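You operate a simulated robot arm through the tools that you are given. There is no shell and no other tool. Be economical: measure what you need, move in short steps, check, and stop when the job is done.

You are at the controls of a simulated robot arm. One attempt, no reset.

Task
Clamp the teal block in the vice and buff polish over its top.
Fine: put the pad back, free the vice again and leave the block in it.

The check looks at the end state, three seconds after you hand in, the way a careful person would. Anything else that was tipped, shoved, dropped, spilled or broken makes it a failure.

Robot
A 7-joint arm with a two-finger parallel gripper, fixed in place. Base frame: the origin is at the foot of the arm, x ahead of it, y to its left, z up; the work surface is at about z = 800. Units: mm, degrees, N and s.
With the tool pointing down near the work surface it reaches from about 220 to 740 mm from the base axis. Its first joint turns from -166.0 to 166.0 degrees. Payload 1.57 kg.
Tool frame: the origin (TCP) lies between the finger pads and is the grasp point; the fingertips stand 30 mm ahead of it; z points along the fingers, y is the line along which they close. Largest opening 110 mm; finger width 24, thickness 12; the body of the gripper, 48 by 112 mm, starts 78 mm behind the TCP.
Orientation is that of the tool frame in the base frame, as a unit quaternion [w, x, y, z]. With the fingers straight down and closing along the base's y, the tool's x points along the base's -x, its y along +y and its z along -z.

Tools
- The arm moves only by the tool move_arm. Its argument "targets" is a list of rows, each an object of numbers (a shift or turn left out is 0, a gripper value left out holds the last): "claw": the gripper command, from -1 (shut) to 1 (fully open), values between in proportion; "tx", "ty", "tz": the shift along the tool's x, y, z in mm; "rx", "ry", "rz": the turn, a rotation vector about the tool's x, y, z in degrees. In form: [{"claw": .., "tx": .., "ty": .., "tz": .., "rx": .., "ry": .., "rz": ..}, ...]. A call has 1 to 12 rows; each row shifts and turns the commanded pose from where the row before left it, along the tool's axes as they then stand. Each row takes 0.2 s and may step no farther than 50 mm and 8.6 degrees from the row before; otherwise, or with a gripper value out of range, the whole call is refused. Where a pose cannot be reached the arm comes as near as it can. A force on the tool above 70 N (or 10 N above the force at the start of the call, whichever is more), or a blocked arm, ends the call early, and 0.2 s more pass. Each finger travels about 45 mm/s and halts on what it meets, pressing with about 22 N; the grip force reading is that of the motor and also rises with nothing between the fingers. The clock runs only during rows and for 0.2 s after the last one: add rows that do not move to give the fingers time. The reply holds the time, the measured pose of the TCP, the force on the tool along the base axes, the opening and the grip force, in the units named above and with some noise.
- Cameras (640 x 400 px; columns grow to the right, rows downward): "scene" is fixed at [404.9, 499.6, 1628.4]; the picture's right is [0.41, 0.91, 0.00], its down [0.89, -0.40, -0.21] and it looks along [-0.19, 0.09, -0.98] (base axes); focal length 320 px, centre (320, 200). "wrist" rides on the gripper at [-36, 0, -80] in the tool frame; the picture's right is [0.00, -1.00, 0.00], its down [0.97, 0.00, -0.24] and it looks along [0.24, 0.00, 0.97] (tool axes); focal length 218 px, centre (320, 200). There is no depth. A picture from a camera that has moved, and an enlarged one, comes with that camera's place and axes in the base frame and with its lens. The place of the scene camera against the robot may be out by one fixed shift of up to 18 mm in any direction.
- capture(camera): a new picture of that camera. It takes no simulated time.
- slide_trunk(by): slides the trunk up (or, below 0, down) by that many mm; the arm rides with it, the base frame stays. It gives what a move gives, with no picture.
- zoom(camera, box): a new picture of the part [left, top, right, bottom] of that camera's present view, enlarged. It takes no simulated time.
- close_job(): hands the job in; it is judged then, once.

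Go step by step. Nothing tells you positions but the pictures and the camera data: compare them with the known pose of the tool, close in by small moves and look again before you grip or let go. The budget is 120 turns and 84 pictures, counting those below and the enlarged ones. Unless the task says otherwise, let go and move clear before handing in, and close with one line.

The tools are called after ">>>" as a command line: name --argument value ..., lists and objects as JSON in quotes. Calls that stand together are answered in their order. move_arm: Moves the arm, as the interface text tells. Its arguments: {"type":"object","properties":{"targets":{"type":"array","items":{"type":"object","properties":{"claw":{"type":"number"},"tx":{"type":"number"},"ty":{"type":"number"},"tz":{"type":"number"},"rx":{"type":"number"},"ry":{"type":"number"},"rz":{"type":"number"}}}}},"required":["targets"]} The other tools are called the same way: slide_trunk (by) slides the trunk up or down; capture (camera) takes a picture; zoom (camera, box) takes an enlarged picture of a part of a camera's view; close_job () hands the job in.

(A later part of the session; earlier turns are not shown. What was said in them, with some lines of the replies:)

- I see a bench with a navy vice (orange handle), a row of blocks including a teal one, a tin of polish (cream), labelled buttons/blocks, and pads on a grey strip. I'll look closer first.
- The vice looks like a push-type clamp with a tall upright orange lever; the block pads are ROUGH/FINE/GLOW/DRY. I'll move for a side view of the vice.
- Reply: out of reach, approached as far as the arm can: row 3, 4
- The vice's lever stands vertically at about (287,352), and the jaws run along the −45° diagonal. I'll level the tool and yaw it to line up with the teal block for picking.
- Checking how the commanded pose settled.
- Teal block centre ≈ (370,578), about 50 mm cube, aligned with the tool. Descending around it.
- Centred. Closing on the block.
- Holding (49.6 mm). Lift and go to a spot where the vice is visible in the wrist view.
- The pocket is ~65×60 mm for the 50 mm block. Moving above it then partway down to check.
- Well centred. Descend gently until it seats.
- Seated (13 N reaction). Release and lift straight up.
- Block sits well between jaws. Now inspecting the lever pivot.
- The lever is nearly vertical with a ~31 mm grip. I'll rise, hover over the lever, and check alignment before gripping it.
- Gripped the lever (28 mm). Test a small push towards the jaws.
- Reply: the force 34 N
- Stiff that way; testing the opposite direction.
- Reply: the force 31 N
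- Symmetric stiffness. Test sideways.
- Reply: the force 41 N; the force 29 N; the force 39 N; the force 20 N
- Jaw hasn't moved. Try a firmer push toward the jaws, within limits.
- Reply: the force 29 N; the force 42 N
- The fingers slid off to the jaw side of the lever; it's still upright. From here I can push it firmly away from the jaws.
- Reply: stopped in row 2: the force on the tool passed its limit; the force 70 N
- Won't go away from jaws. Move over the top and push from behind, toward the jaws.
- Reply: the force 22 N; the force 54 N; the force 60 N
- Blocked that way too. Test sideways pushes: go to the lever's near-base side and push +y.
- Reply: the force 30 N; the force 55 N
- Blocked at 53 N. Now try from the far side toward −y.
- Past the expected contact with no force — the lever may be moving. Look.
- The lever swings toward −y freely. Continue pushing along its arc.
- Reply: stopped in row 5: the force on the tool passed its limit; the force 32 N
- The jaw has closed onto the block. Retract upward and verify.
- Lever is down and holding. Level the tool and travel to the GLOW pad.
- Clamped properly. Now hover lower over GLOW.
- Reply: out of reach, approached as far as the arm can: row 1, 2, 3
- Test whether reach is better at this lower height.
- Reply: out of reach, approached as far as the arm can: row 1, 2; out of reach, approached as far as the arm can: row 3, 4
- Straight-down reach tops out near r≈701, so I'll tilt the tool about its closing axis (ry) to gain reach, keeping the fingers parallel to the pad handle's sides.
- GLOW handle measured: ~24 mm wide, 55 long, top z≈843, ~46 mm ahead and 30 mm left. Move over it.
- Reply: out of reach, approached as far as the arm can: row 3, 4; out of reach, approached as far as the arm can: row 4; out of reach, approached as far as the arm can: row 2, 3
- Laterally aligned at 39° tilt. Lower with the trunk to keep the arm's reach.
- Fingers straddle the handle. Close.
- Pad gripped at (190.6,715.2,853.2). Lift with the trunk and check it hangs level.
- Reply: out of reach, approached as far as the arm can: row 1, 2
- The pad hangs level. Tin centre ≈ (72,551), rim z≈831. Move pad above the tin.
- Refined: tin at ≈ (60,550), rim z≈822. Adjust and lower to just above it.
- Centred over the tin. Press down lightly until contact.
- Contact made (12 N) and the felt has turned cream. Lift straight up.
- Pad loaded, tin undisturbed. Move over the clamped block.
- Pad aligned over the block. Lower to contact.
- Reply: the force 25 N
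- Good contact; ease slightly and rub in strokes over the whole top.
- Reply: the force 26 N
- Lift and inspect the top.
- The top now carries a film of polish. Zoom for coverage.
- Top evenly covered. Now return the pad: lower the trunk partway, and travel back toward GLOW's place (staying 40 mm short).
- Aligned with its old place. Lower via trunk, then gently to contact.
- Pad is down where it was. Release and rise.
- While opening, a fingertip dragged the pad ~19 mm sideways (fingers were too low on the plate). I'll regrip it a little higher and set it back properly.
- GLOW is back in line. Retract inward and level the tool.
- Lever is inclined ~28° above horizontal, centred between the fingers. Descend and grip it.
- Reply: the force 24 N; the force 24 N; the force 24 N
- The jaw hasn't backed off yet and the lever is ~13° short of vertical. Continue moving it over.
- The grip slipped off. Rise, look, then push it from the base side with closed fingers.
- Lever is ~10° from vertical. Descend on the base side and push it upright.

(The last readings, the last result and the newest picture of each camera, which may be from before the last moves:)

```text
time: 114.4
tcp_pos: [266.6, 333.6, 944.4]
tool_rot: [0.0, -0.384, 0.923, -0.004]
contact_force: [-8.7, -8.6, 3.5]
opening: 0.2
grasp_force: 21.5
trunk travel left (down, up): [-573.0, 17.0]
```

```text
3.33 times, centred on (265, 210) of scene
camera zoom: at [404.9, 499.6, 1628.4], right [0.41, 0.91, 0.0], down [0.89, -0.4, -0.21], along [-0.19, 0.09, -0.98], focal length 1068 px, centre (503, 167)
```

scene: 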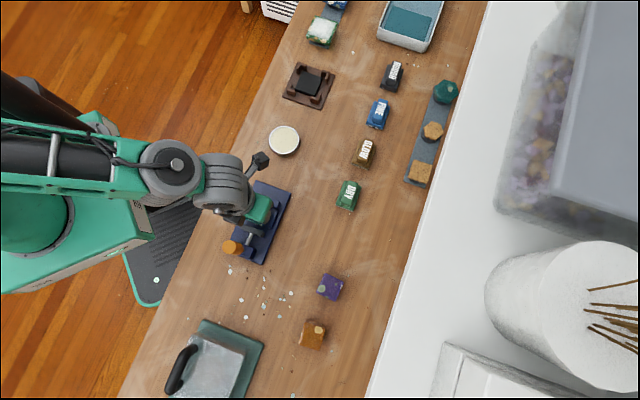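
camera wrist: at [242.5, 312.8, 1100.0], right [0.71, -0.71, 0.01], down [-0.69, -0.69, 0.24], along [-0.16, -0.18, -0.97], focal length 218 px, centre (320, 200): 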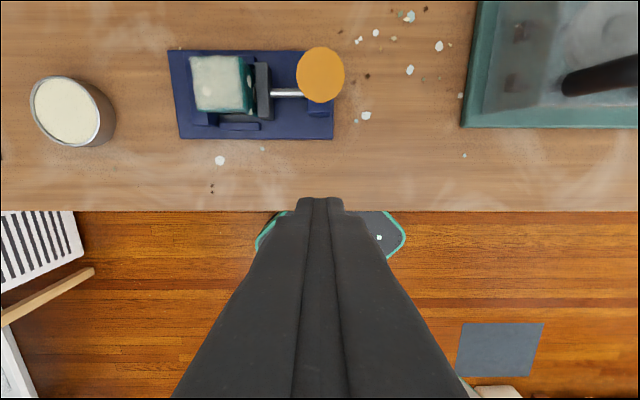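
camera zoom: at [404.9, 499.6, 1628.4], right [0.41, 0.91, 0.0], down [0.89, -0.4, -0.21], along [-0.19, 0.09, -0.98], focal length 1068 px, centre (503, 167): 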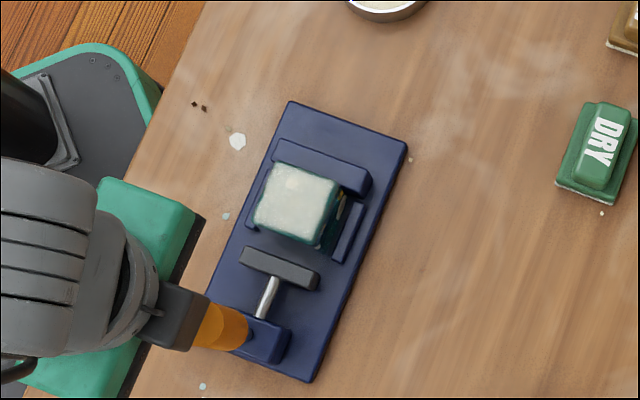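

Jaw has backed off; lever is at its upright stop. One small firm push, then withdraw.

>>> move_arm --targets '[{"tx": -2}, {}, {"tx": 10}, {"tx": 30}, {"tz": -40}, {"tz": -40}, {"tx": 20, "tz": -20}, {}]'

>>> capture --camera "wrist"

>>> capture --camera "scene"

```text
time: 116.2
tcp_pos: [226.3, 294.3, 1045.0]
tool_rot: [0.002, -0.383, 0.924, -0.003]
contact_force: [0.6, 0.3, -0.2]
opening: 0.0
grasp_force: 21.0
trunk travel left (down, up): [-573.0, 17.0]
```

```text
10 pictures are left
camera wrist: at [251.4, 320.6, 1124.4], right [0.71, -0.71, 0.01], down [-0.69, -0.69, 0.24], along [-0.16, -0.18, -0.97], focal length 218 px, centre (320, 200)
```

wrist: 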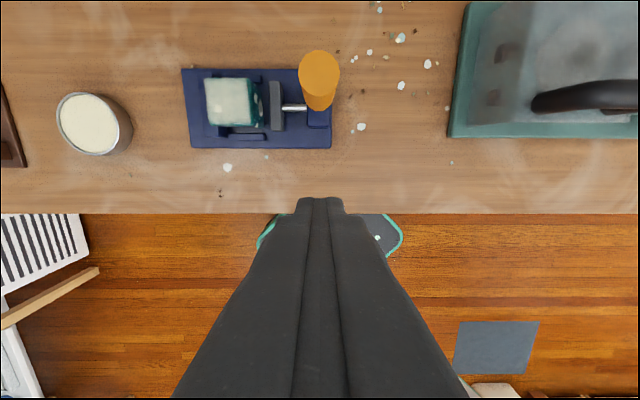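

```text
9 pictures are left
```

scene: 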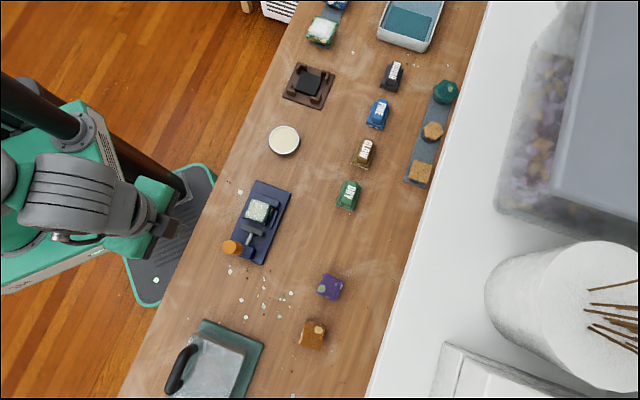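

>>> zoom --camera "scene" --box '[300, 50, 480, 190]'

>>> zoom --camera "scene" --box '[200, 160, 330, 280]'

```text
2.86 times, centred on (390, 120) of scene
camera zoom: at [404.9, 499.6, 1628.4], right [0.41, 0.91, 0.0], down [0.89, -0.4, -0.21], along [-0.19, 0.09, -0.98], focal length 916 px, centre (120, 429)
```

zoom: 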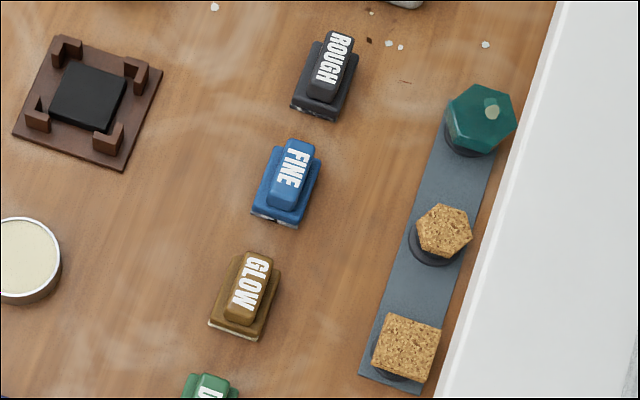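

```text
3.33 times, centred on (265, 220) of scene
camera zoom: at [404.9, 499.6, 1628.4], right [0.41, 0.91, 0.0], down [0.89, -0.4, -0.21], along [-0.19, 0.09, -0.98], focal length 1068 px, centre (503, 133)
```

zoom: 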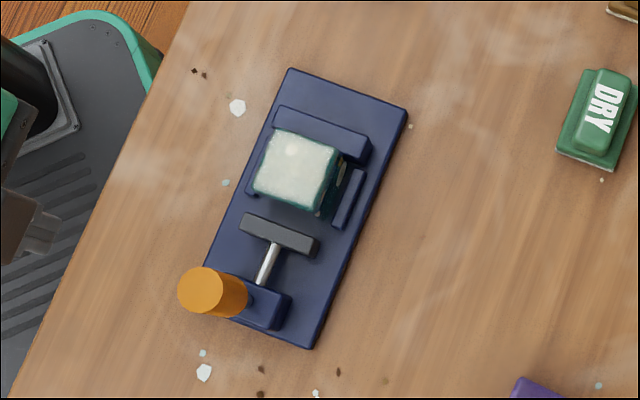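

The final pictures show GLOW back in its place, the vice open with the lever upright, the polished block still in it, and everything else where it was. I'm handing in now.

>>> close_job

```text
The job is handed in.
```

I clamped the teal block in the vice and rubbed polish over its whole top. The GLOW pad is back in its place, the vice is open again and the block is still in it.
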